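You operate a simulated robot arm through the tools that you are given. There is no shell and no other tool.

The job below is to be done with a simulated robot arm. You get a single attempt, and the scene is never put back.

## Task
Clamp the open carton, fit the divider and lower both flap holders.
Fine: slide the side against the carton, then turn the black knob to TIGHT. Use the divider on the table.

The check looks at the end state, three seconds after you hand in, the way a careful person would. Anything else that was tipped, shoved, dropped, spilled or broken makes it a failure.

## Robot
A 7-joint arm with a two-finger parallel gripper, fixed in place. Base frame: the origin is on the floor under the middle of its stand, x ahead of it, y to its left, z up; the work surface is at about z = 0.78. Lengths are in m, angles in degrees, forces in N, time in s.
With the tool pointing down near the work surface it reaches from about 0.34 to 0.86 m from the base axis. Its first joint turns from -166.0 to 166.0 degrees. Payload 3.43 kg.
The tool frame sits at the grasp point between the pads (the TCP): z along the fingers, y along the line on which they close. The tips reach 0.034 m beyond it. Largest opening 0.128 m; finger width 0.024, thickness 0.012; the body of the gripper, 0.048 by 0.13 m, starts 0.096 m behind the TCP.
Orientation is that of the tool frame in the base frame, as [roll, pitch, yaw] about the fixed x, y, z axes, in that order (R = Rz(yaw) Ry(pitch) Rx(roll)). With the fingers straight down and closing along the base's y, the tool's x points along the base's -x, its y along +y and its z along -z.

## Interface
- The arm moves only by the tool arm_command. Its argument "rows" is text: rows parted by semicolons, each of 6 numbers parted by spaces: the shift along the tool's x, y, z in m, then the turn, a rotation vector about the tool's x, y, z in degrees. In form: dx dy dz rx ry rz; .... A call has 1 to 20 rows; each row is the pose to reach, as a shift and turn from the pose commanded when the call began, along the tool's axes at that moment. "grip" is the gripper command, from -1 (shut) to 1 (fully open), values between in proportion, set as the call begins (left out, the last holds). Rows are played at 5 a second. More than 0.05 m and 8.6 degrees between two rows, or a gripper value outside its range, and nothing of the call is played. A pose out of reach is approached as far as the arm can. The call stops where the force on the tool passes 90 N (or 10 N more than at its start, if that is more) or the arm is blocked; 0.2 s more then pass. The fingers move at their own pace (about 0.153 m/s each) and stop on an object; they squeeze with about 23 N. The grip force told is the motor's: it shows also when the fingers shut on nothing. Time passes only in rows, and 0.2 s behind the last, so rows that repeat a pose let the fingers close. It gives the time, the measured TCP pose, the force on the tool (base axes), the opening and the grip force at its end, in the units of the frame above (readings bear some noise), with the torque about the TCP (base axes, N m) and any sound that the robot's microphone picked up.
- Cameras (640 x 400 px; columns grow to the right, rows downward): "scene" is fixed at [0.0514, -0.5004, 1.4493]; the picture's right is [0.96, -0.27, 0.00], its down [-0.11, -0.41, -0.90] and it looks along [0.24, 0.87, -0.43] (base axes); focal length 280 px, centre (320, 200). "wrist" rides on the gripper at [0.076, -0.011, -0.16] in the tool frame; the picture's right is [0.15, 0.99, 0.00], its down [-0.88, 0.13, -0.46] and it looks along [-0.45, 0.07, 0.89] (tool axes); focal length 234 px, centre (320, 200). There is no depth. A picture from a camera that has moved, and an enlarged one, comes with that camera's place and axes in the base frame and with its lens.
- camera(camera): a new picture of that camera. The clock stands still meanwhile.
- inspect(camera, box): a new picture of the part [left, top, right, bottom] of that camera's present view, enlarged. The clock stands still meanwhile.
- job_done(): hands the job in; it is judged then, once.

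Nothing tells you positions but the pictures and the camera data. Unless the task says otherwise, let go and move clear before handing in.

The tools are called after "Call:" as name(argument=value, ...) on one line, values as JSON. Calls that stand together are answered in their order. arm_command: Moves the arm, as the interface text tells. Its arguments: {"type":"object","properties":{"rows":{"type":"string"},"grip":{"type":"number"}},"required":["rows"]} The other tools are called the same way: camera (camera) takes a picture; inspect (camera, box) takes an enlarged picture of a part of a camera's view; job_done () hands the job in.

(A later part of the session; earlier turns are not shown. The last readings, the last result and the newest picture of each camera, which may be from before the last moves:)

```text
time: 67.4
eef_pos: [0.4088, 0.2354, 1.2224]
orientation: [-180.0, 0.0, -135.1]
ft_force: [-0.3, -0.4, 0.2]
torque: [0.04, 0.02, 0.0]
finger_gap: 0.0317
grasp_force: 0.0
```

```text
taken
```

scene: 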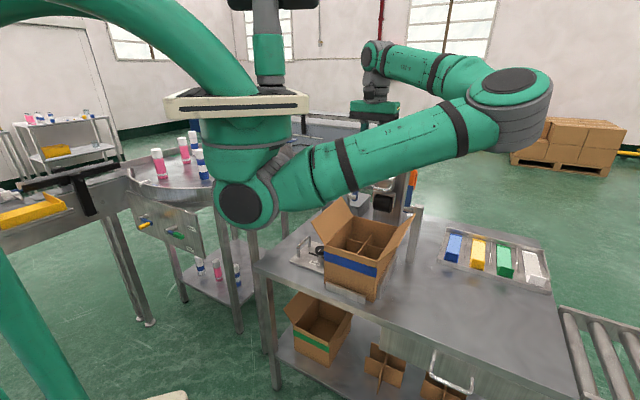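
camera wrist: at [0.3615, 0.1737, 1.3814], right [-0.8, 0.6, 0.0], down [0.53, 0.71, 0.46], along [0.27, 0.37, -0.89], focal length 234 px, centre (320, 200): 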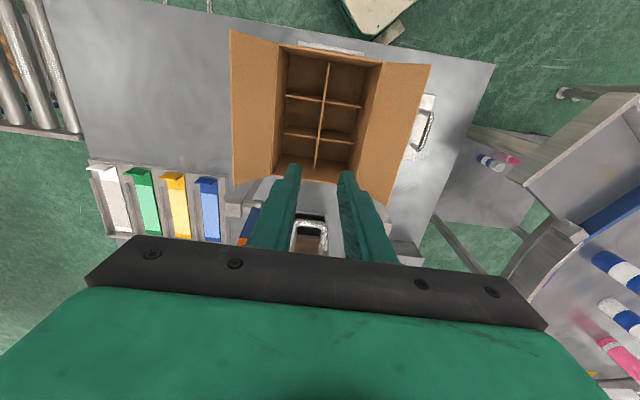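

The divider is fitted, squarely seated with six even cells. Next are the levers: both stand upright behind the carton, near b = 0.615 in the station frame with tips at about z = 1.135. I'll hover over the green (left) one to measure it.

Call:
arm_command(rows="0 0 -0.02 0 0 0; -0.04 0.024 -0.03 0 0 0; -0.08 0.048 -0.03 0 0 0; -0.12 0.072 -0.03 0 0 0; -0.145 0.0946 -0.03 0 0 0; -0.145 0.0946 -0.03 0 0 0", grip=-0.1)

Call:
camera(camera="wrist")

Call:
inspect(camera="scene", box=[300, 130, 440, 240])

```text
time: 68.8
eef_pos: [0.4418, 0.4053, 1.2519]
orientation: [179.9, 0.1, -135.0]
ft_force: [-0.5, -0.5, 0.5]
torque: [0.03, 0.0, -0.05]
finger_gap: 0.0578
grasp_force: 0.0
```

```text
taken
camera wrist: at [0.3953, 0.3456, 1.412], right [-0.8, 0.6, 0.0], down [0.53, 0.71, 0.46], along [0.27, 0.37, -0.89], focal length 234 px, centre (320, 200)
```

wrist: 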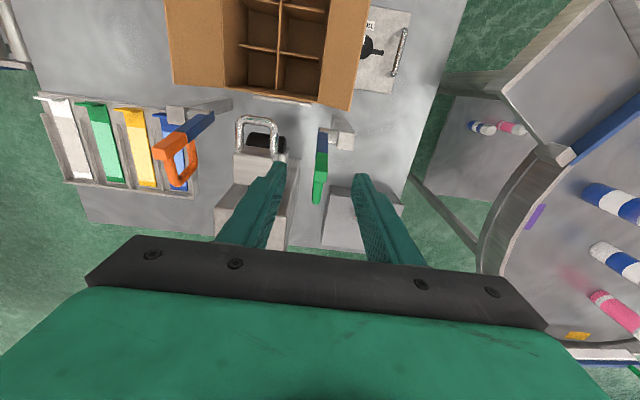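

```text
3.64 times, centred on (370, 185) of scene
camera zoom: at [0.0514, -0.5004, 1.4493], right [0.96, -0.27, 0.0], down [-0.11, -0.41, -0.9], along [0.24, 0.87, -0.43], focal length 1016 px, centre (138, 254)
```

zoom: 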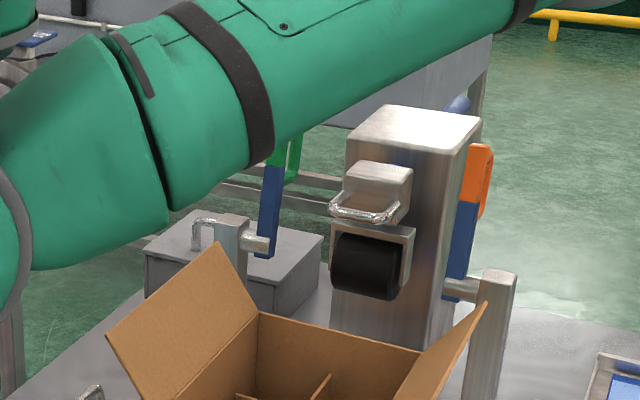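

Call:
inspect(camera="wrist", box=[260, 100, 390, 220])

Call:
inspect(camera="wrist", box=[120, 70, 300, 230])

```text
3.33 times, centred on (325, 160) of wrist
camera zoom: at [0.3953, 0.3456, 1.412], right [-0.8, 0.6, 0.0], down [0.53, 0.71, 0.46], along [0.27, 0.37, -0.89], focal length 781 px, centre (303, 333)
```

zoom: 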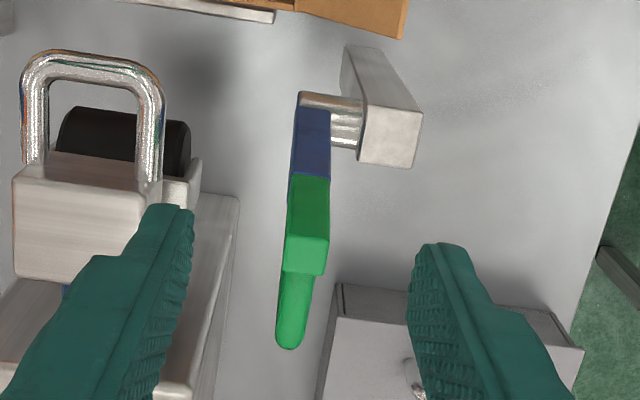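

```text
2.50 times, centred on (210, 150) of wrist
camera zoom: at [0.3953, 0.3456, 1.412], right [-0.8, 0.6, 0.0], down [0.53, 0.71, 0.46], along [0.27, 0.37, -0.89], focal length 585 px, centre (595, 325)
```

zoom: 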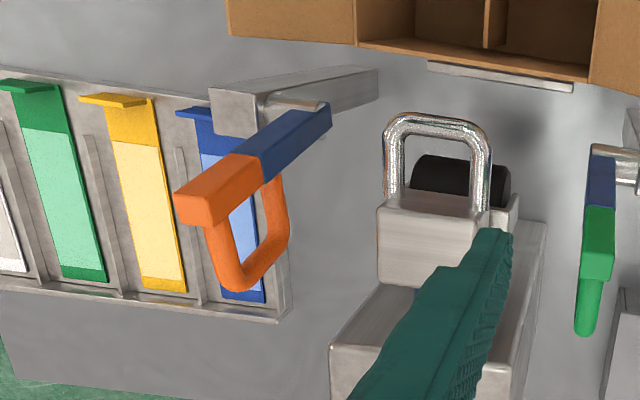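

The green lever's pivot is about a = 0.018, b = 0.607, z = 0.99, leaning back roughly 9°, with a grip bar 16 mm wide and a D-loop on its back side. I'll line up over the bar with the fingers part-open and come down part of the way.

Call:
arm_command(rows="-0.014 0.0037 0 0 0 0; -0.0276 0.0073 0.02 0 0 0; -0.0276 0.0073 0.055 0 0 0; -0.0276 0.0073 0.085 0 0 0; -0.0276 0.0073 0.085 0 0 0", grip=-0.3)

Call:
camera(camera="wrist")

Call:
inspect(camera="wrist", box=[250, 100, 390, 260])

Call:
inspect(camera="scene", box=[310, 120, 430, 240])

```text
time: 70.0
eef_pos: [0.4572, 0.431, 1.1667]
orientation: [-179.9, 0.1, -134.9]
ft_force: [-0.2, 0.4, 0.2]
torque: [0.0, 0.03, 0.02]
finger_gap: 0.0447
grasp_force: 0.0
```

```text
taken
camera wrist: at [0.4107, 0.3699, 1.3254], right [-0.8, 0.6, 0.0], down [0.53, 0.71, 0.46], along [0.27, 0.37, -0.89], focal length 234 px, centre (320, 200)
```

wrist: 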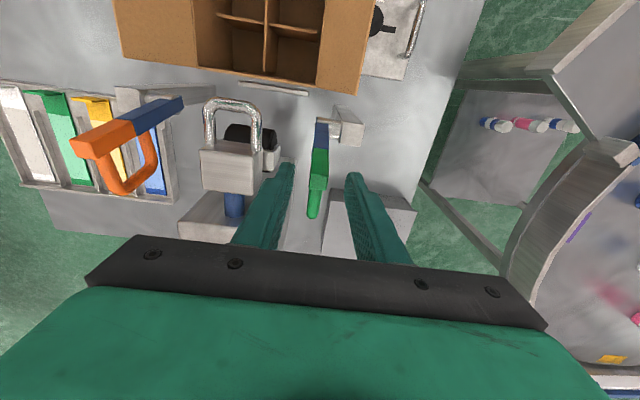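

```text
2.50 times, centred on (320, 180) of wrist
camera zoom: at [0.4107, 0.3699, 1.3254], right [-0.8, 0.6, 0.0], down [0.53, 0.71, 0.46], along [0.27, 0.37, -0.89], focal length 585 px, centre (320, 250)
```

zoom: 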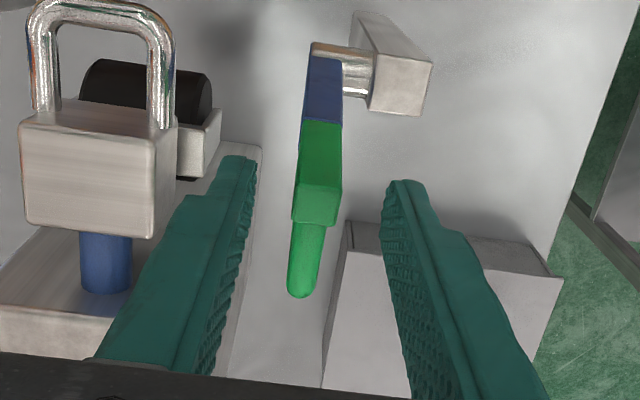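

```text
3.33 times, centred on (370, 180) of scene
camera zoom: at [0.0514, -0.5004, 1.4493], right [0.96, -0.27, 0.0], down [-0.11, -0.41, -0.9], along [0.24, 0.87, -0.43], focal length 932 px, centre (153, 267)
```

zoom: 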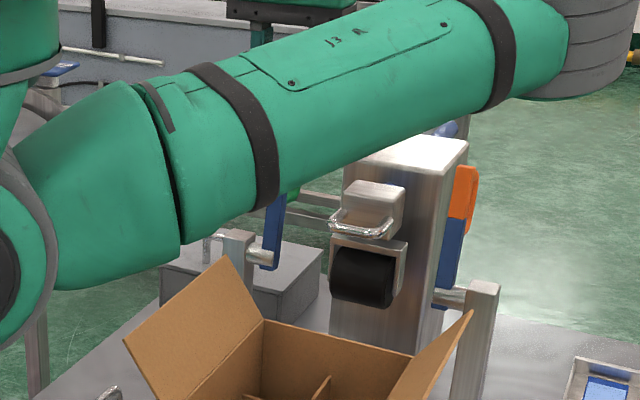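

The bar sits centred between the fingers. I'll lower the last 3 cm and close on the bar near its top.

Call:
arm_command(rows="0 0 0.012 0 0 0; -0.001 0 0.024 0 0 0; -0.001 0 0.03 0 0 0; -0.001 0 0.03 0 0 0")

Call:
arm_command(rows="0 0 0 0 0 0; 0 0 0 0 0 0; 0 0 0 0 0 0; 0 0 0 0 0 0", grip=-1)

Call:
inspect(camera="wrist", box=[220, 80, 420, 260])

```text
time: 71.0
eef_pos: [0.4591, 0.4303, 1.1362]
orientation: [-179.9, 0.0, -134.9]
ft_force: [-0.4, -0.1, -0.4]
torque: [-0.01, -0.02, 0.0]
finger_gap: 0.0448
grasp_force: 0.1
```

```text
time: 72.0
eef_pos: [0.4592, 0.4301, 1.1363]
orientation: [-179.9, 0.0, -135.0]
ft_force: [0.1, -0.2, -2.8]
torque: [0.12, 0.01, -0.05]
finger_gap: 0.0167
grasp_force: 44.8
```

```text
2.22 times, centred on (320, 170) of wrist
camera zoom: at [0.4117, 0.3701, 1.296], right [-0.8, 0.6, 0.0], down [0.53, 0.71, 0.46], along [0.27, 0.37, -0.89], focal length 520 px, centre (320, 267)
```

zoom: 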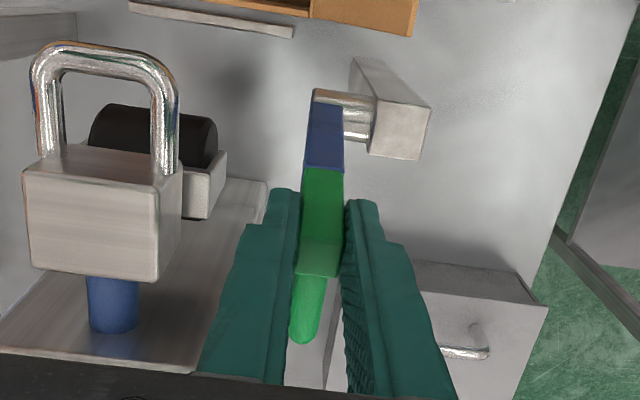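

The bar is gripped (gap 16.7 mm). I'll swing it forward along its arc about the pivot, letting the bar turn between the pads, and check the force after the first 30°.

Call:
arm_command(rows="0.0104 0 -0.0013 0 0 0; 0.0216 0 -0.0018 0 0 0; 0.0327 0 -0.0013 0 0 0; 0.0438 0 0.0001 0 0 0; 0.0547 0 0.0025 0 0 0; 0.0653 0 0.0059 0 0 0; 0.0653 0 0.0059 0 0 0")

Call:
inspect(camera="wrist", box=[220, 80, 420, 260])

Call:
inspect(camera="scene", box=[310, 130, 430, 250])

```text
time: 73.6
eef_pos: [0.4114, 0.3833, 1.1311]
orientation: [179.9, 0.0, -134.8]
ft_force: [5.3, 9.2, 5.3]
torque: [1.07, -1.18, 0.01]
finger_gap: 0.0168
grasp_force: 45.1
```

```text
2.22 times, centred on (320, 170) of wrist
camera zoom: at [0.3648, 0.3228, 1.2901], right [-0.8, 0.6, 0.0], down [0.53, 0.71, 0.46], along [0.27, 0.37, -0.89], focal length 520 px, centre (320, 267)
```

zoom: 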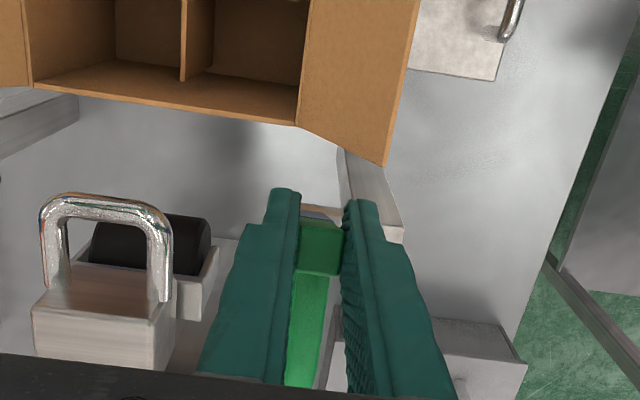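

```text
3.33 times, centred on (370, 190) of scene
camera zoom: at [0.0514, -0.5004, 1.4493], right [0.96, -0.27, 0.0], down [-0.11, -0.41, -0.9], along [0.24, 0.87, -0.43], focal length 932 px, centre (153, 233)
```

zoom: 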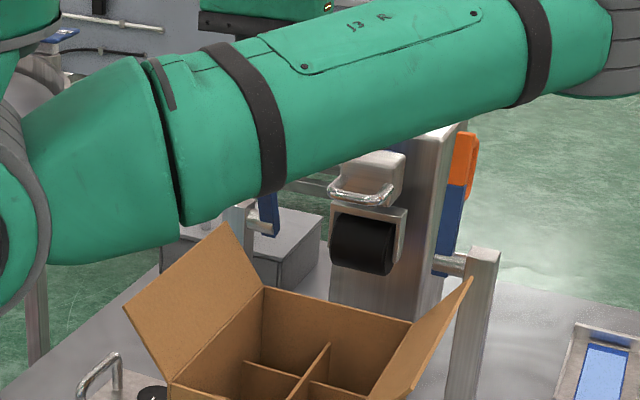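

The lever swings smoothly with a low force. I'll go on along the arc to about 62° past vertical.

Call:
arm_command(rows="0.0143 0 0.0062 0 0 0; 0.0278 0 0.0142 0 0 0; 0.0402 0 0.0237 0 0 0; 0.0513 0 0.0346 0 0 0; 0.0611 0 0.0469 0 0 0; 0.0692 0 0.0602 0 0 0; 0.0692 0 0.0602 0 0 0")

Call:
camera(camera="wrist")

Call:
inspect(camera="scene", box=[290, 150, 440, 270])

```text
time: 75.2
eef_pos: [0.3632, 0.3338, 1.0702]
orientation: [-180.0, 0.0, -134.9]
ft_force: [-13.2, 9.2, 12.6]
torque: [1.03, -0.76, -0.04]
finger_gap: 0.0167
grasp_force: 45.0
```

```text
taken
camera wrist: at [0.316, 0.274, 1.2288], right [-0.8, 0.6, 0.0], down [0.53, 0.71, 0.46], along [0.27, 0.37, -0.89], focal length 234 px, centre (320, 200)
```

wrist: 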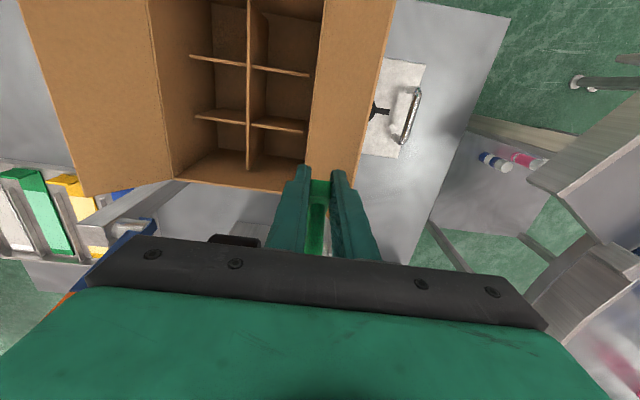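

```text
3.33 times, centred on (365, 210) of scene
camera zoom: at [0.0514, -0.5004, 1.4493], right [0.96, -0.27, 0.0], down [-0.11, -0.41, -0.9], along [0.24, 0.87, -0.43], focal length 932 px, centre (170, 167)
```

zoom: 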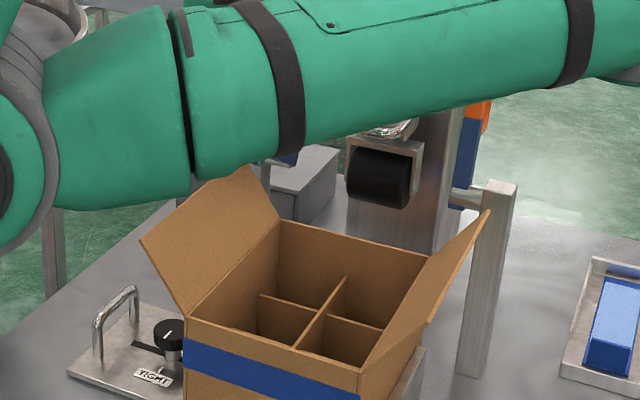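

Still smooth; there's a small side load, so I'll shift 2 mm sideways while continuing to about 76°.

Call:
arm_command(rows="0.003 0.001 0.007 0 0 0; 0.0065 0.002 0.0142 0 0 0; 0.009 0.002 0.0215 0 0 0; 0.0112 0.002 0.0291 0 0 0; 0.0112 0.002 0.0291 0 0 0")

Call:
inspect(camera="wrist", box=[220, 80, 420, 260])

Call:
inspect(camera="scene", box=[290, 150, 440, 270])

```text
time: 76.4
eef_pos: [0.3557, 0.3275, 1.0417]
orientation: [-179.9, 0.0, -135.1]
ft_force: [13.7, -16.5, 8.7]
torque: [1.09, -0.6, 0.25]
finger_gap: 0.0166
grasp_force: 45.0
```

```text
2.22 times, centred on (320, 170) of wrist
camera zoom: at [0.3075, 0.2664, 1.2008], right [-0.8, 0.6, 0.0], down [0.53, 0.71, 0.46], along [0.27, 0.36, -0.89], focal length 520 px, centre (320, 267)
```

zoom: 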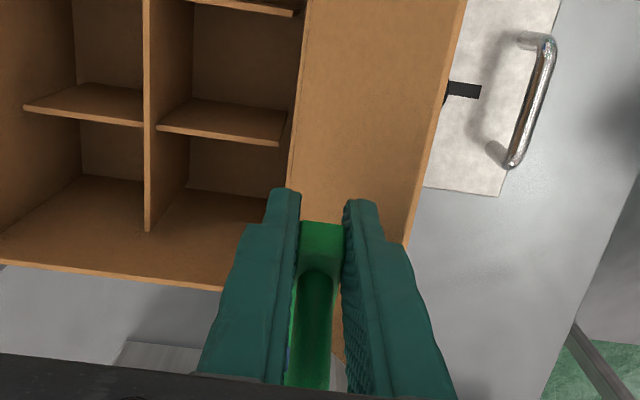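

```text
3.33 times, centred on (365, 210) of scene
camera zoom: at [0.0514, -0.5004, 1.4493], right [0.96, -0.27, 0.0], down [-0.11, -0.41, -0.9], along [0.24, 0.87, -0.43], focal length 932 px, centre (170, 167)
```

zoom: 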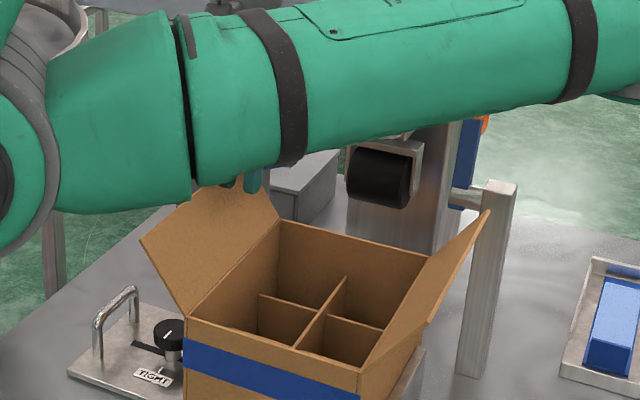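

The side load flipped sign, so 2 mm was a bit too much. I'll give back 1 mm and continue down to near horizontal.

Call:
arm_command(rows="0 -0.001 0 0 0 0; 0.0015 -0.001 0.0077 0 0 0; 0.0028 -0.001 0.0154 0 0 0; 0.0028 -0.001 0.0154 0 0 0")

Call:
inspect(camera="wrist", box=[220, 80, 420, 260])

Call:
inspect(camera="scene", box=[290, 150, 440, 270])

```text
time: 77.4
eef_pos: [0.3514, 0.3235, 1.0265]
orientation: [-179.9, 0.0, -134.9]
ft_force: [-1.3, -16.5, 11.1]
torque: [0.88, -0.83, -0.05]
finger_gap: 0.0168
grasp_force: 45.5
```

```text
2.22 times, centred on (320, 170) of wrist
camera zoom: at [0.3055, 0.2636, 1.1858], right [-0.8, 0.59, 0.0], down [0.53, 0.72, 0.46], along [0.27, 0.37, -0.89], focal length 520 px, centre (320, 267)
```

zoom: 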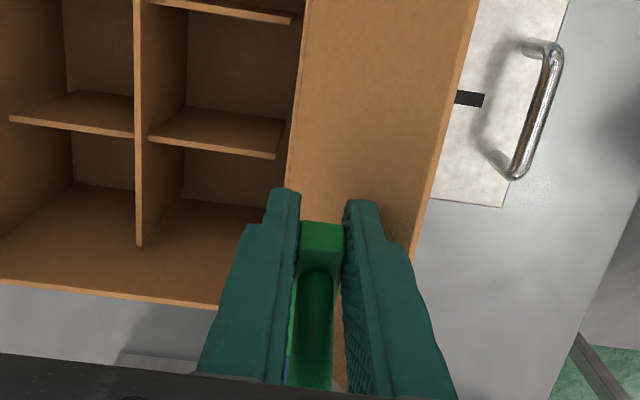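

```text
3.33 times, centred on (365, 210) of scene
camera zoom: at [0.0514, -0.5004, 1.4493], right [0.96, -0.27, 0.0], down [-0.11, -0.41, -0.9], along [0.24, 0.87, -0.43], focal length 932 px, centre (170, 167)
```

zoom: 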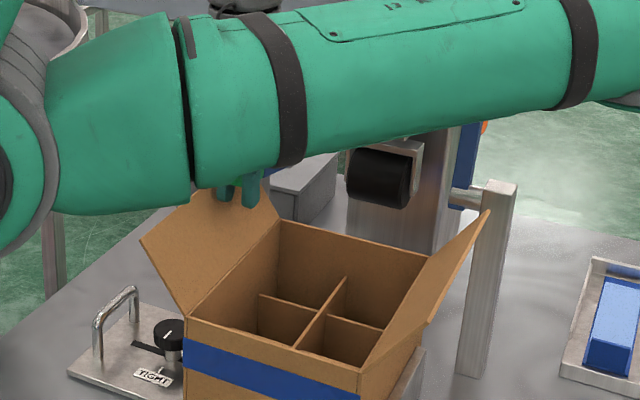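

The lever is now about 83° over and nearly level. I'll step down slowly and feel for the stop.

Call:
arm_command(rows="0.0005 0 0.005 0 0 0; 0.0008 0 0.01 0 0 0; 0.0008 0 0.01 0 0 0")

Call:
inspect(camera="scene", box=[310, 170, 410, 250])

```text
time: 78.2
eef_pos: [0.3514, 0.3243, 1.0182]
orientation: [-179.9, 0.1, -134.9]
ft_force: [-4.8, -22.1, 52.6]
torque: [1.18, -0.67, -0.05]
finger_gap: 0.0167
grasp_force: 44.8
```

```text
5.00 times, centred on (360, 210) of scene
camera zoom: at [0.0514, -0.5004, 1.4493], right [0.96, -0.27, 0.0], down [-0.11, -0.41, -0.9], along [0.24, 0.87, -0.43], focal length 1397 px, centre (120, 150)
```

zoom: 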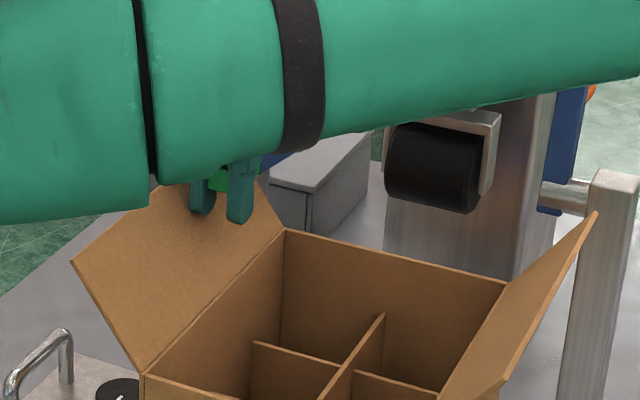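

The force rose sharply to 53 N as the lever met its stop, about level. I'll ease off, open the fingers slightly, and lift straight out.

Call:
arm_command(rows="0 0 -0.003 0 0 0; 0 0 -0.005 0 0 0; 0 0 -0.005 0 0 0")

Call:
arm_command(rows="0 0 0 0 0 0; 0 0 0 0 0 0; 0 0 0 0 0 0", grip=-0.5)

Call:
inspect(camera="wrist", box=[220, 80, 420, 260])

```text
time: 79.0
eef_pos: [0.352, 0.3243, 1.0209]
orientation: [-179.9, -0.1, -134.9]
ft_force: [6.1, -7.9, -11.4]
torque: [-0.75, 1.25, 0.41]
finger_gap: 0.0167
grasp_force: 45.6
```

```text
time: 79.8
eef_pos: [0.3524, 0.3238, 1.0221]
orientation: [179.9, 0.1, -135.0]
ft_force: [13.7, -10.2, 10.5]
torque: [-0.19, -0.3, -0.04]
finger_gap: 0.0225
grasp_force: 0.1
```

```text
2.22 times, centred on (320, 170) of wrist
camera zoom: at [0.3056, 0.2637, 1.1808], right [-0.8, 0.6, 0.0], down [0.53, 0.71, 0.46], along [0.27, 0.37, -0.89], focal length 520 px, centre (320, 267)
```

zoom: 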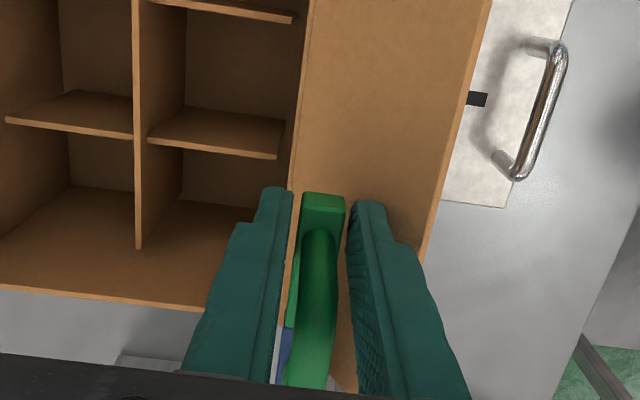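

The lever stays down; the outer finger is brushing the flap. I'll lift gently a little and check that the lever isn't dragged along.

Call:
arm_command(rows="0 0.001 -0.006 0 0 0; 0 0.001 -0.012 0 0 0; 0 0.001 -0.02 0 0 0; 0 0.001 -0.02 0 0 0")

Call:
inspect(camera="wrist", box=[220, 80, 420, 260])

Call:
inspect(camera="scene", box=[310, 170, 410, 250])

```text
time: 80.8
eef_pos: [0.351, 0.3256, 1.0411]
orientation: [-180.0, 0.0, -134.9]
ft_force: [0.6, 0.0, -0.1]
torque: [-0.01, 0.01, 0.02]
finger_gap: 0.0317
grasp_force: 0.1
```

```text
2.22 times, centred on (320, 170) of wrist
camera zoom: at [0.3043, 0.2651, 1.2001], right [-0.8, 0.6, 0.0], down [0.53, 0.71, 0.46], along [0.27, 0.37, -0.89], focal length 520 px, centre (320, 267)
```

zoom: 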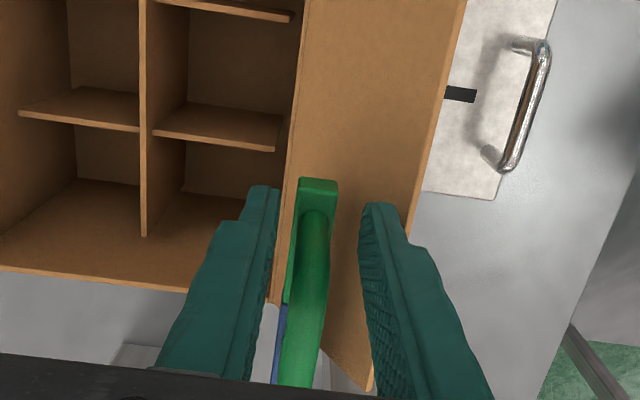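

```text
5.00 times, centred on (360, 210) of scene
camera zoom: at [0.0514, -0.5004, 1.4493], right [0.96, -0.27, 0.0], down [-0.11, -0.41, -0.9], along [0.24, 0.87, -0.43], focal length 1397 px, centre (120, 150)
```

zoom: 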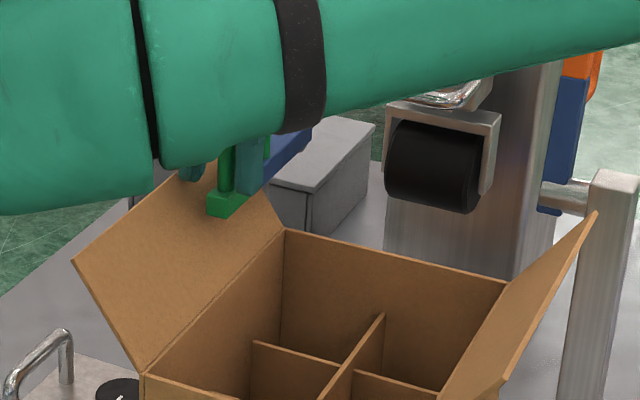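

The lever stays down over the flap and the fingers are free of it. I'll lift clear and check both.

Call:
arm_command(rows="0 0 -0.02 0 0 0; 0 0 -0.05 0 0 0; 0 0 -0.09 0 0 0; 0 0 -0.13 0 0 0; 0 0 -0.17 0 0 0; 0 0 -0.2 0 0 0; 0 0 -0.2 0 0 0")

Call:
camera(camera="wrist")

Call:
inspect(camera="scene", box=[280, 150, 440, 270])

```text
time: 82.4
eef_pos: [0.35, 0.326, 1.241]
orientation: [180.0, 0.0, -134.9]
ft_force: [-0.1, 0.4, 0.2]
torque: [-0.01, 0.0, -0.01]
finger_gap: 0.0321
grasp_force: 0.2
```

```text
taken
camera wrist: at [0.3036, 0.2649, 1.4004], right [-0.8, 0.6, 0.0], down [0.53, 0.71, 0.46], along [0.27, 0.37, -0.89], focal length 234 px, centre (320, 200)
```

wrist: 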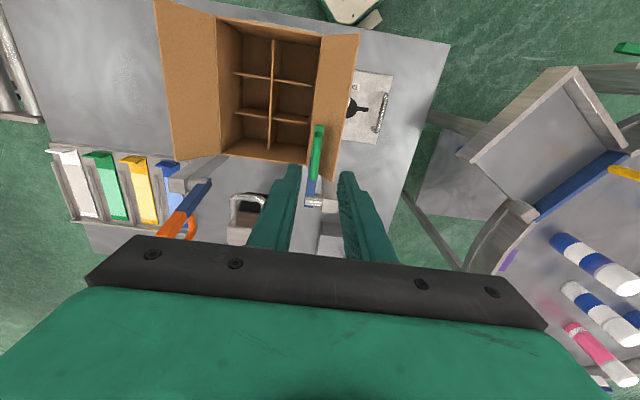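

```text
3.33 times, centred on (360, 210) of scene
camera zoom: at [0.0514, -0.5004, 1.4493], right [0.96, -0.27, 0.0], down [-0.11, -0.41, -0.9], along [0.24, 0.87, -0.43], focal length 932 px, centre (187, 167)
```

zoom: 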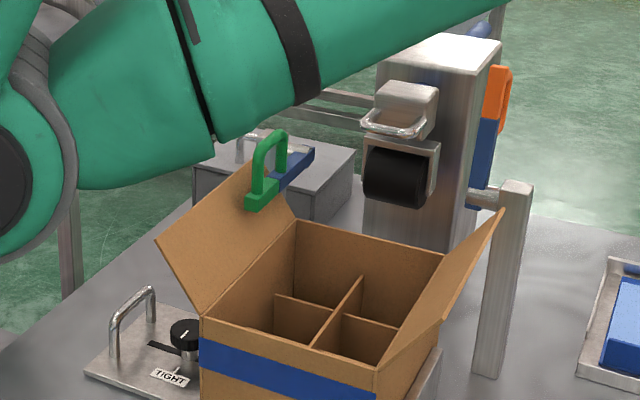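

The green lever is down with its bar across the left flap. Now I'll hover over the orange (right) lever to measure it.

Call:
arm_command(rows="-0.02 -0.033 -0.01 0 0 0; -0.04 -0.067 -0.015 0 0 0; -0.06 -0.1 -0.015 0 0 0; -0.08 -0.135 -0.015 0 0 0; -0.1 -0.17 -0.015 0 0 0; -0.115 -0.203 -0.015 0 0 0; -0.115 -0.203 -0.015 0 0 0", grip=-0.1)

Call:
camera(camera="wrist")

Call:
inspect(camera="wrist", box=[240, 80, 400, 240])

Call:
camera(camera="scene")

```text
time: 84.0
eef_pos: [0.5766, 0.2638, 1.2545]
orientation: [-180.0, 0.0, -135.1]
ft_force: [0.4, -0.1, -0.4]
torque: [0.01, 0.03, 0.0]
finger_gap: 0.0574
grasp_force: 0.0
```

```text
taken
camera wrist: at [0.5297, 0.2025, 1.4143], right [-0.8, 0.6, 0.0], down [0.53, 0.71, 0.46], along [0.27, 0.37, -0.89], focal length 234 px, centre (320, 200)
```

wrist: 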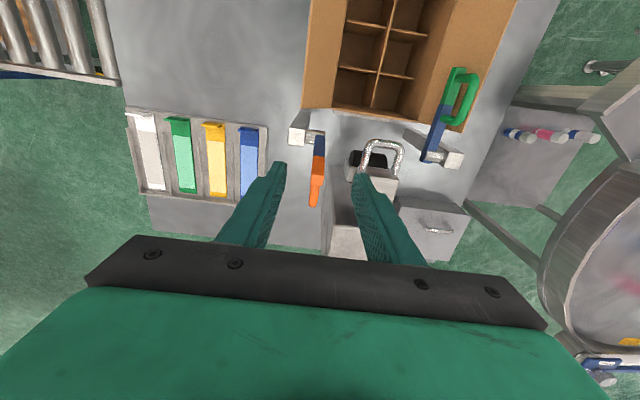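

```text
2.50 times, centred on (320, 160) of wrist
camera zoom: at [0.5297, 0.2025, 1.4143], right [-0.8, 0.6, 0.0], down [0.53, 0.71, 0.46], along [0.27, 0.37, -0.89], focal length 585 px, centre (320, 300)
```

zoom: 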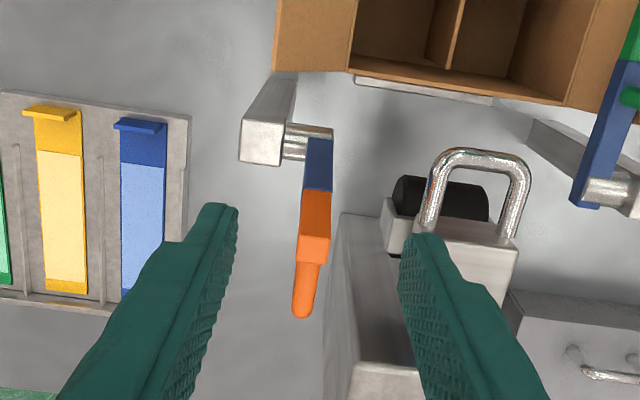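

```text
taken
```

scene: 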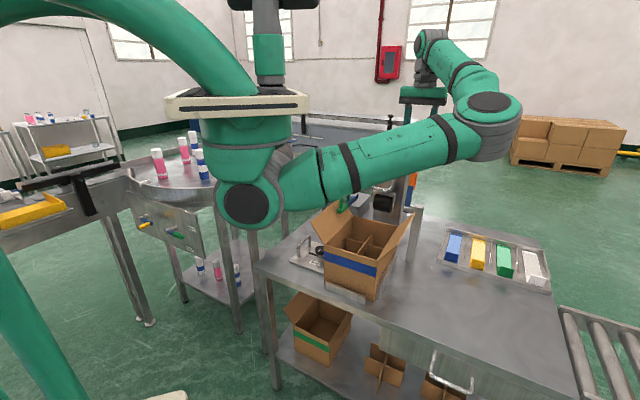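

The orange lever mirrors the green one: a = 0.218, pivot near b = 0.606, tip at b ≈ 0.631. I'll line up over its bar and come down partway to verify.

Call:
arm_command(rows="-0.017 0.001 0 0 0 0; -0.0343 0.0022 0.02 0 0 0; -0.0343 0.0022 0.055 0 0 0; -0.0343 0.0022 0.088 0 0 0; -0.0343 0.0022 0.088 0 0 0", grip=-0.3)

Call:
inspect(camera="wrist", box=[250, 100, 390, 260])

Call:
inspect(camera="scene", box=[350, 120, 470, 240])

```text
time: 85.2
eef_pos: [0.6, 0.2891, 1.168]
orientation: [-180.0, 0.0, -135.0]
ft_force: [0.4, -0.3, -0.2]
torque: [0.01, -0.01, -0.01]
finger_gap: 0.0448
grasp_force: 0.0
```

```text
2.50 times, centred on (320, 180) of wrist
camera zoom: at [0.5532, 0.2289, 1.3273], right [-0.8, 0.6, 0.0], down [0.53, 0.71, 0.46], along [0.27, 0.37, -0.89], focal length 585 px, centre (320, 250)
```

zoom: 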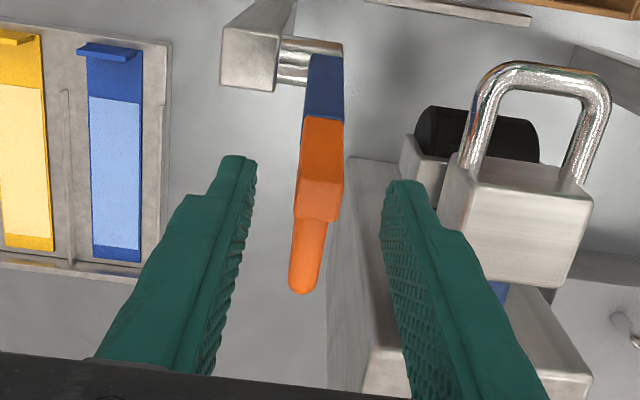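

```text
3.33 times, centred on (410, 180) of scene
camera zoom: at [0.0514, -0.5004, 1.4493], right [0.96, -0.27, 0.0], down [-0.11, -0.41, -0.9], along [0.24, 0.87, -0.43], focal length 932 px, centre (20, 267)
```

zoom: 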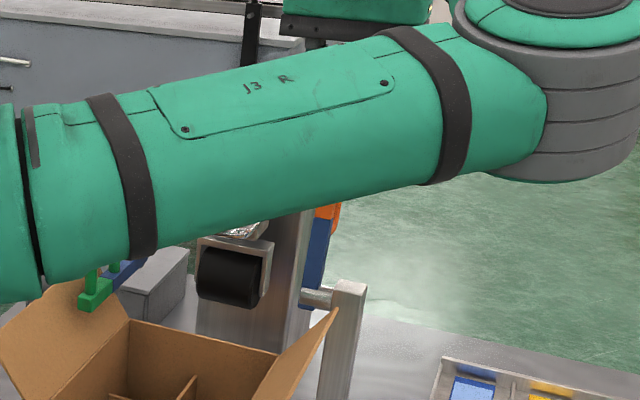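

The bar is centred between the fingers, same as with the first lever. I'll lower and close.

Call:
arm_command(rows="0 0 0.012 0 0 0; 0 0 0.024 0 0 0; 0 0 0.031 0 0 0; 0 0 0.031 0 0 0")

Call:
arm_command(rows="0 0 0 0 0 0; 0 0 0 0 0 0; 0 0 0 0 0 0; 0 0 0 0 0 0", grip=-1)

Call:
inspect(camera="wrist", box=[220, 80, 420, 260])

```text
time: 86.2
eef_pos: [0.5992, 0.2883, 1.1365]
orientation: [180.0, -0.1, -135.0]
ft_force: [-0.2, -0.3, -0.3]
torque: [0.02, 0.01, -0.02]
finger_gap: 0.0449
grasp_force: 0.0
```

```text
time: 87.2
eef_pos: [0.5996, 0.2878, 1.1363]
orientation: [179.9, 0.0, -135.0]
ft_force: [-1.4, 0.2, -2.7]
torque: [0.09, 0.09, -0.02]
finger_gap: 0.0168
grasp_force: 44.8
```

```text
2.22 times, centred on (320, 170) of wrist
camera zoom: at [0.5525, 0.228, 1.2963], right [-0.8, 0.6, 0.0], down [0.53, 0.71, 0.46], along [0.27, 0.37, -0.89], focal length 520 px, centre (320, 267)
```

zoom: 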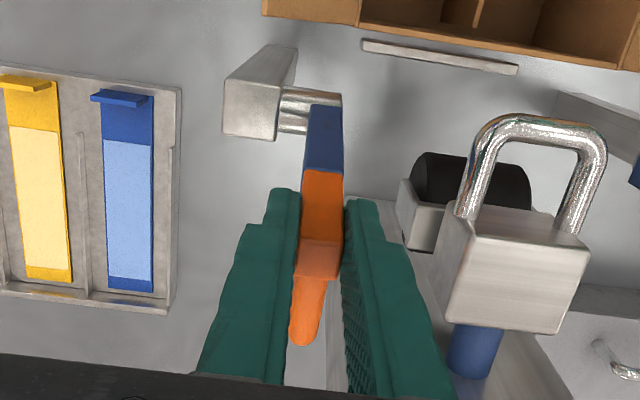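

The orange bar is gripped. I'll run the same arc forward, first stage.

Call:
arm_command(rows="0.0104 0 -0.0013 0 0 0; 0.0216 0 -0.0018 0 0 0; 0.0327 0 -0.0013 0 0 0; 0.0438 0 0.0001 0 0 0; 0.0547 0 0.0025 0 0 0; 0.0653 0 0.0059 0 0 0; 0.0653 0 0.0059 0 0 0")

Call:
inspect(camera="wrist", box=[220, 80, 420, 260])

```text
time: 88.8
eef_pos: [0.5526, 0.2435, 1.133]
orientation: [179.9, 0.0, -135.1]
ft_force: [10.7, 6.2, -3.1]
torque: [1.01, -1.01, 0.02]
finger_gap: 0.0169
grasp_force: 44.2
```

```text
2.22 times, centred on (320, 170) of wrist
camera zoom: at [0.5067, 0.1821, 1.2918], right [-0.8, 0.6, 0.0], down [0.53, 0.71, 0.46], along [0.27, 0.37, -0.89], focal length 520 px, centre (320, 267)
```

zoom: 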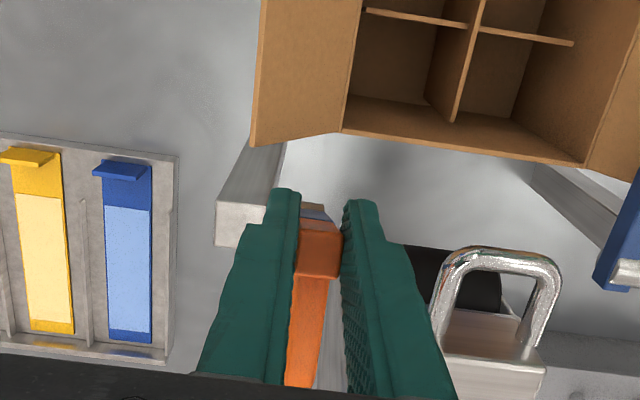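

It swings smoothly. I'll continue to about 62° past vertical.

Call:
arm_command(rows="0.0143 0 0.0062 0 0 0; 0.0278 0 0.0142 0 0 0; 0.0402 0 0.0237 0 0 0; 0.0513 0 0.0346 0 0 0; 0.0611 0 0.0469 0 0 0; 0.0692 0 0.0602 0 0 0; 0.0692 0 0.0602 0 0 0")

Call:
camera(camera="wrist")

Call:
camera(camera="scene")

```text
time: 90.4
eef_pos: [0.5031, 0.193, 1.072]
orientation: [179.9, 0.0, -135.0]
ft_force: [-3.5, -2.9, 13.7]
torque: [0.89, -0.87, -0.03]
finger_gap: 0.0171
grasp_force: 44.2
```

```text
taken
camera wrist: at [0.4566, 0.1321, 1.2311], right [-0.8, 0.6, 0.0], down [0.53, 0.71, 0.46], along [0.27, 0.37, -0.89], focal length 234 px, centre (320, 200)
```

wrist: 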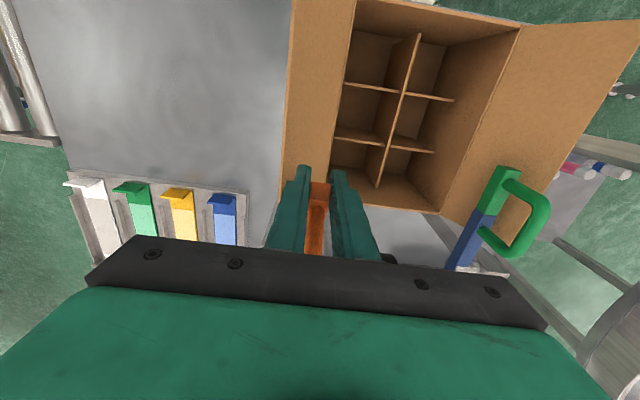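

```text
taken
```

scene: 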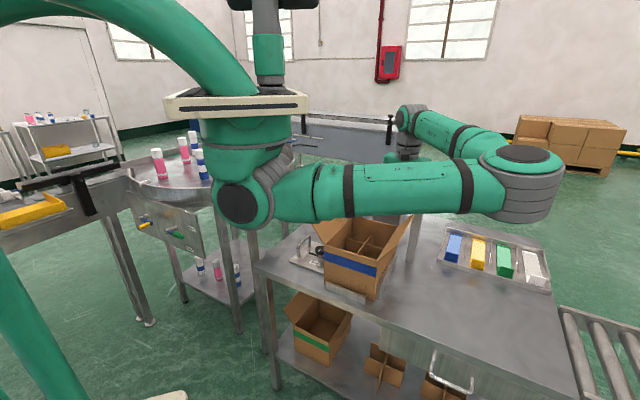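

Forces are low. I'll carry on to about 83°.

Call:
arm_command(rows="0.0034 0 0.007 0 0 0; 0.0065 0 0.0142 0 0 0; 0.009 0 0.0216 0 0 0; 0.0112 0 0.0291 0 0 0; 0.0127 0 0.0368 0 0 0; 0.014 0 0.0445 0 0 0; 0.014 0 0.0445 0 0 0")

Call:
inspect(camera="wrist", box=[220, 80, 420, 260])

```text
time: 92.0
eef_pos: [0.4934, 0.1828, 1.0274]
orientation: [-179.9, 0.1, -135.0]
ft_force: [6.6, -10.1, 11.3]
torque: [1.24, -0.66, 0.36]
finger_gap: 0.0166
grasp_force: 44.8
```

```text
2.22 times, centred on (320, 170) of wrist
camera zoom: at [0.4468, 0.1223, 1.1864], right [-0.8, 0.6, 0.0], down [0.53, 0.71, 0.46], along [0.27, 0.37, -0.89], focal length 520 px, centre (320, 267)
```

zoom: 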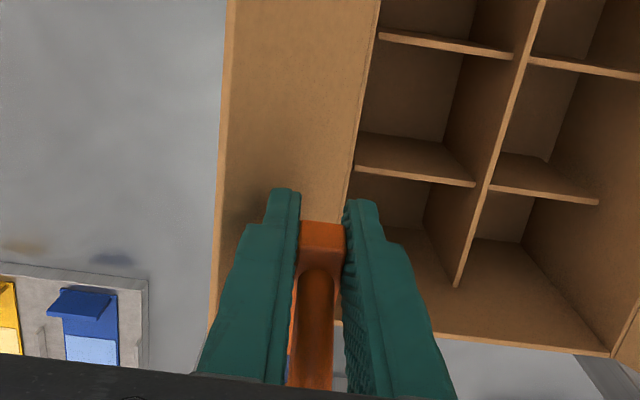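

The orange lever is nearly level. I'll make the last small steps down to feel its stop.

Call:
arm_command(rows="0.0005 0 0.005 0 0 0; 0.0008 0 0.01 0 0 0; 0.0008 0 0.01 0 0 0")

Call:
inspect(camera="scene", box=[300, 170, 440, 270])

```text
time: 92.8
eef_pos: [0.4919, 0.1822, 1.0169]
orientation: [179.9, 0.0, -135.0]
ft_force: [-5.7, -13.3, 14.0]
torque: [0.93, -0.85, -0.08]
finger_gap: 0.0166
grasp_force: 45.1
```

```text
4.00 times, centred on (370, 220) of scene
camera zoom: at [0.0514, -0.5004, 1.4493], right [0.96, -0.27, 0.0], down [-0.11, -0.41, -0.9], along [0.24, 0.87, -0.43], focal length 1118 px, centre (120, 120)
```

zoom: 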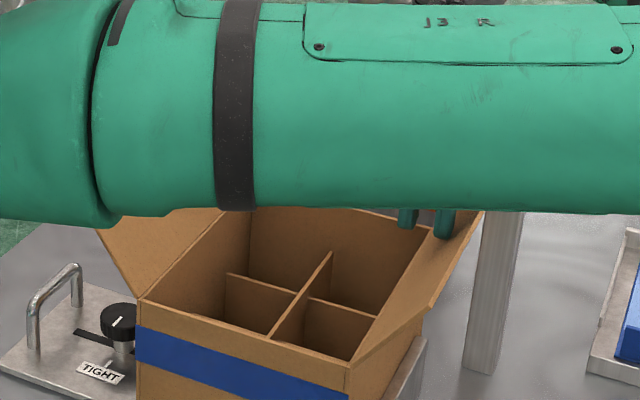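

No stop yet at this height. I'll go on a few millimetres at a time.

Call:
arm_command(rows="0.0002 0 0.003 0 0 0; 0.0003 0 0.006 0 0 0; 0.0003 0 0.006 0 0 0")

```text
time: 93.6
eef_pos: [0.493, 0.1817, 1.0124]
orientation: [-179.8, 0.3, -135.0]
ft_force: [-0.7, -19.3, 52.8]
torque: [1.02, -1.03, 0.27]
finger_gap: 0.0167
grasp_force: 45.5
```

The stop is reached (53 N up). I'll ease off, open a little, and lift gently.

Call:
arm_command(rows="0 0 -0.003 0 0 0; 0 0 -0.005 0 0 0; 0 0 -0.005 0 0 0")

Call:
arm_command(rows="0 0 0 0 0 0; 0 0 0 0 0 0; 0 0 0 0 0 0", grip=-0.5)

Call:
inspect(camera="wrist", box=[220, 80, 420, 260])

```text
time: 94.4
eef_pos: [0.4939, 0.1827, 1.0144]
orientation: [179.9, -0.1, -135.0]
ft_force: [19.4, -6.8, -15.0]
torque: [-1.01, 1.1, 0.15]
finger_gap: 0.0169
grasp_force: 44.6
```

```text
time: 95.2
eef_pos: [0.4898, 0.1848, 1.0158]
orientation: [-180.0, 0.2, -134.9]
ft_force: [-10.3, 8.8, 7.0]
torque: [0.18, 0.22, 0.0]
finger_gap: 0.0246
grasp_force: 0.1
```

```text
2.22 times, centred on (320, 170) of wrist
camera zoom: at [0.4448, 0.1227, 1.1752], right [-0.8, 0.59, 0.0], down [0.53, 0.72, 0.46], along [0.27, 0.37, -0.89], focal length 520 px, centre (320, 267)
```

zoom: 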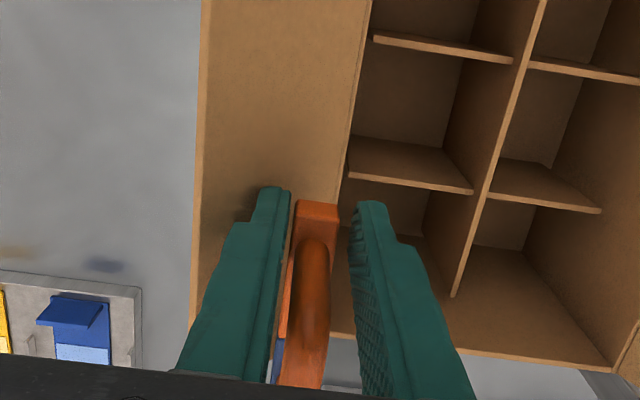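

The lever is staying down, with the outer finger just brushing the flap again. I'll lift gently.

Call:
arm_command(rows="0 -0.001 -0.006 0 0 0; 0 -0.001 -0.012 0 0 0; 0 -0.001 -0.02 0 0 0; 0 -0.001 -0.02 0 0 0")

Call:
inspect(camera="wrist", box=[220, 80, 420, 260])

```text
time: 96.2
eef_pos: [0.4951, 0.1816, 1.0363]
orientation: [-179.7, 0.1, -135.0]
ft_force: [0.4, 0.1, 0.1]
torque: [-0.03, 0.0, 0.01]
finger_gap: 0.032
grasp_force: 0.1
```

```text
2.22 times, centred on (320, 170) of wrist
camera zoom: at [0.4471, 0.1214, 1.1955], right [-0.8, 0.6, 0.0], down [0.53, 0.71, 0.46], along [0.27, 0.37, -0.89], focal length 520 px, centre (320, 267)
```

zoom: 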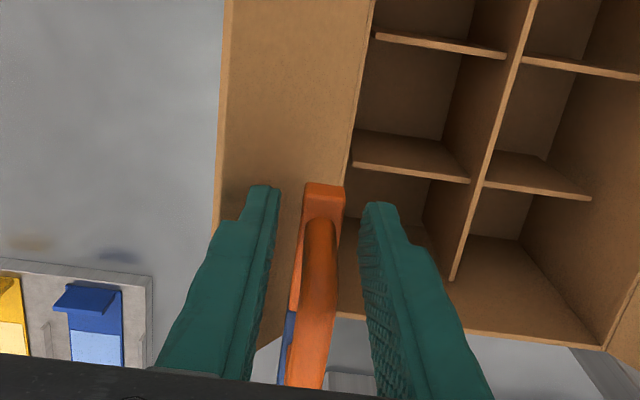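

The fingers are free and the lever stays down. I'll lift fully clear and look over the whole station.

Call:
arm_command(rows="0 0 -0.02 0 0 0; 0 0 -0.05 0 0 0; 0 0 -0.09 0 0 0; 0 0 -0.13 0 0 0; 0 0 -0.17 0 0 0; 0 0 -0.2 0 0 0; 0 0 -0.23 0 0 0; 0 0 -0.23 0 0 0")

Call:
camera(camera="wrist")

Call:
camera(camera="scene")

Call:
inspect(camera="scene", box=[270, 160, 440, 310])

```text
time: 98.0
eef_pos: [0.4923, 0.1798, 1.2672]
orientation: [180.0, 0.0, -135.0]
ft_force: [-0.3, -0.2, -0.4]
torque: [0.0, -0.02, -0.03]
finger_gap: 0.032
grasp_force: 0.1
```

```text
taken
camera wrist: at [0.4456, 0.1201, 1.4258], right [-0.8, 0.6, 0.0], down [0.53, 0.71, 0.46], along [0.27, 0.37, -0.89], focal length 234 px, centre (320, 200)
```

wrist: 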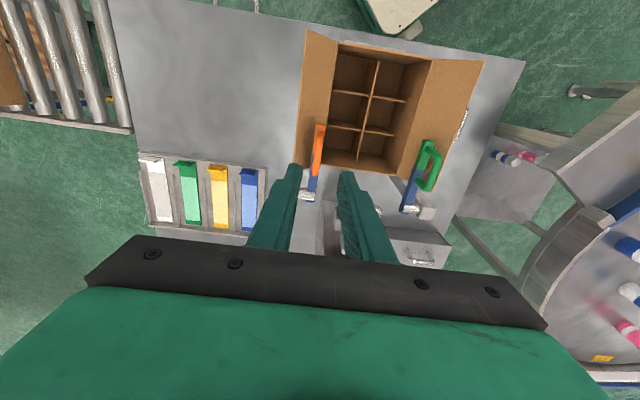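

```text
taken
```

scene: 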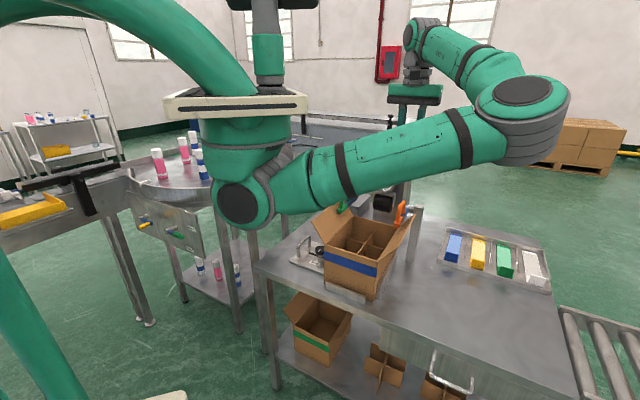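

```text
2.67 times, centred on (355, 235) of scene
camera zoom: at [0.0514, -0.5004, 1.4493], right [0.96, -0.27, 0.0], down [-0.11, -0.41, -0.9], along [0.24, 0.87, -0.43], focal length 745 px, centre (227, 107)
```

zoom: 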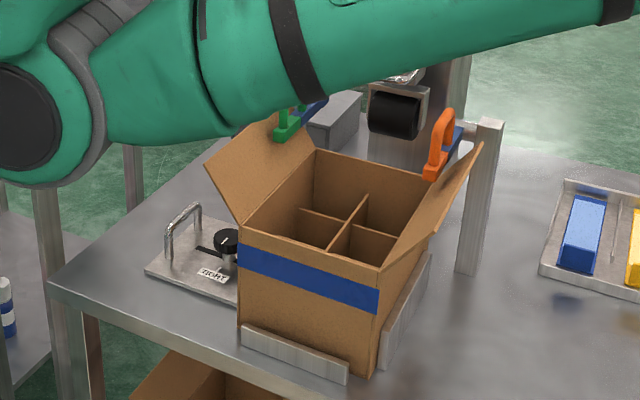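

Both holders look down. The outer finger had been brushing the flap, so I want to verify that each lever is really at its stop and level; I'll enlarge them.

Call:
inspect(camera="scene", box=[385, 190, 435, 230])

Call:
inspect(camera="scene", box=[320, 180, 370, 220])

Call:
inspect(camera="wrist", box=[280, 100, 340, 210])

Call:
inspect(camera="wrist", box=[380, 120, 460, 230])

```text
10.00 times, centred on (410, 210) of scene
camera zoom: at [0.0514, -0.5004, 1.4493], right [0.96, -0.27, 0.0], down [-0.11, -0.41, -0.9], along [0.24, 0.87, -0.43], focal length 2795 px, centre (-580, 100)
```

zoom: 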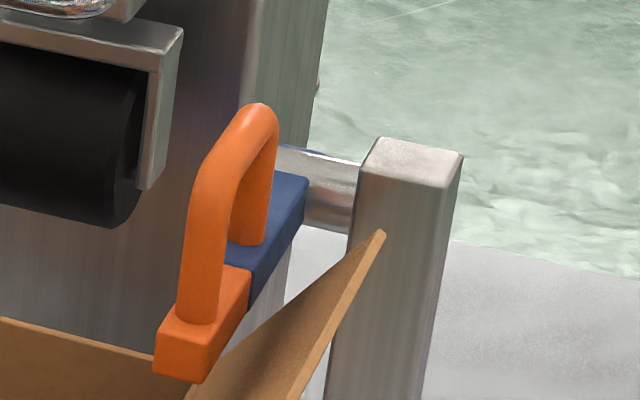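

```text
10.00 times, centred on (345, 200) of scene
camera zoom: at [0.0514, -0.5004, 1.4493], right [0.96, -0.27, 0.0], down [-0.11, -0.41, -0.9], along [0.24, 0.87, -0.43], focal length 2795 px, centre (70, 200)
```

zoom: 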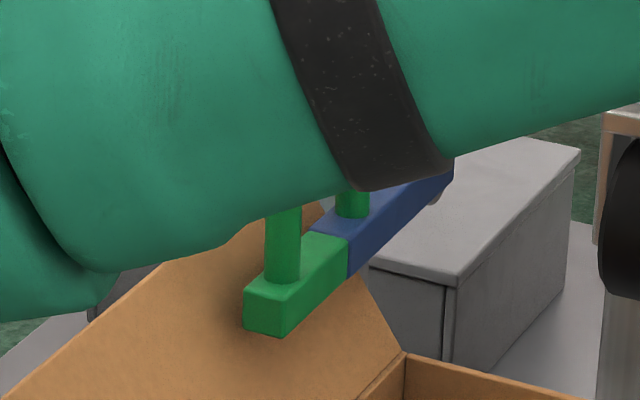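

```text
3.64 times, centred on (310, 155) of wrist
camera zoom: at [0.4456, 0.1201, 1.4258], right [-0.8, 0.6, 0.0], down [0.53, 0.71, 0.46], along [0.27, 0.37, -0.89], focal length 852 px, centre (356, 364)
```

zoom: 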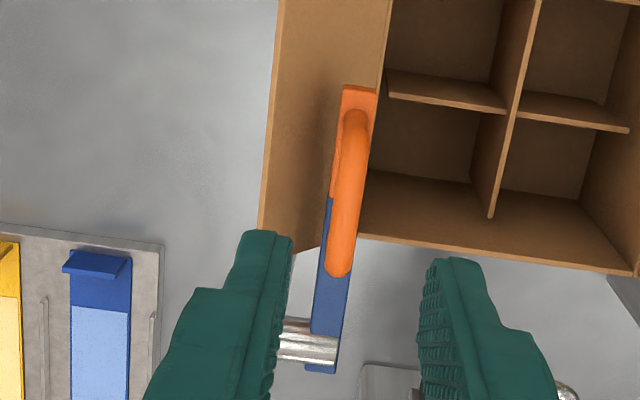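

```text
3.64 times, centred on (420, 175) of wrist
camera zoom: at [0.4456, 0.1201, 1.4258], right [-0.8, 0.6, 0.0], down [0.53, 0.71, 0.46], along [0.27, 0.37, -0.89], focal length 852 px, centre (-44, 291)
```

zoom: 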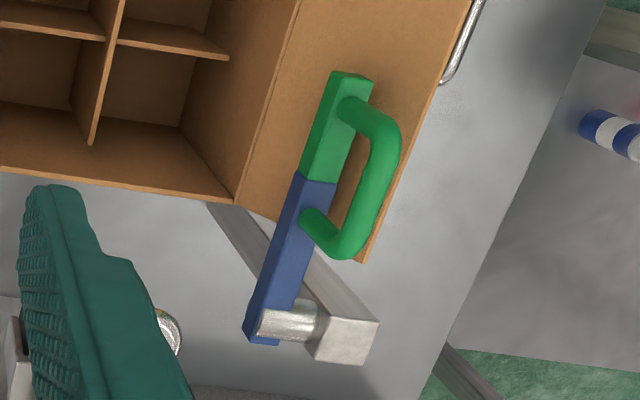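

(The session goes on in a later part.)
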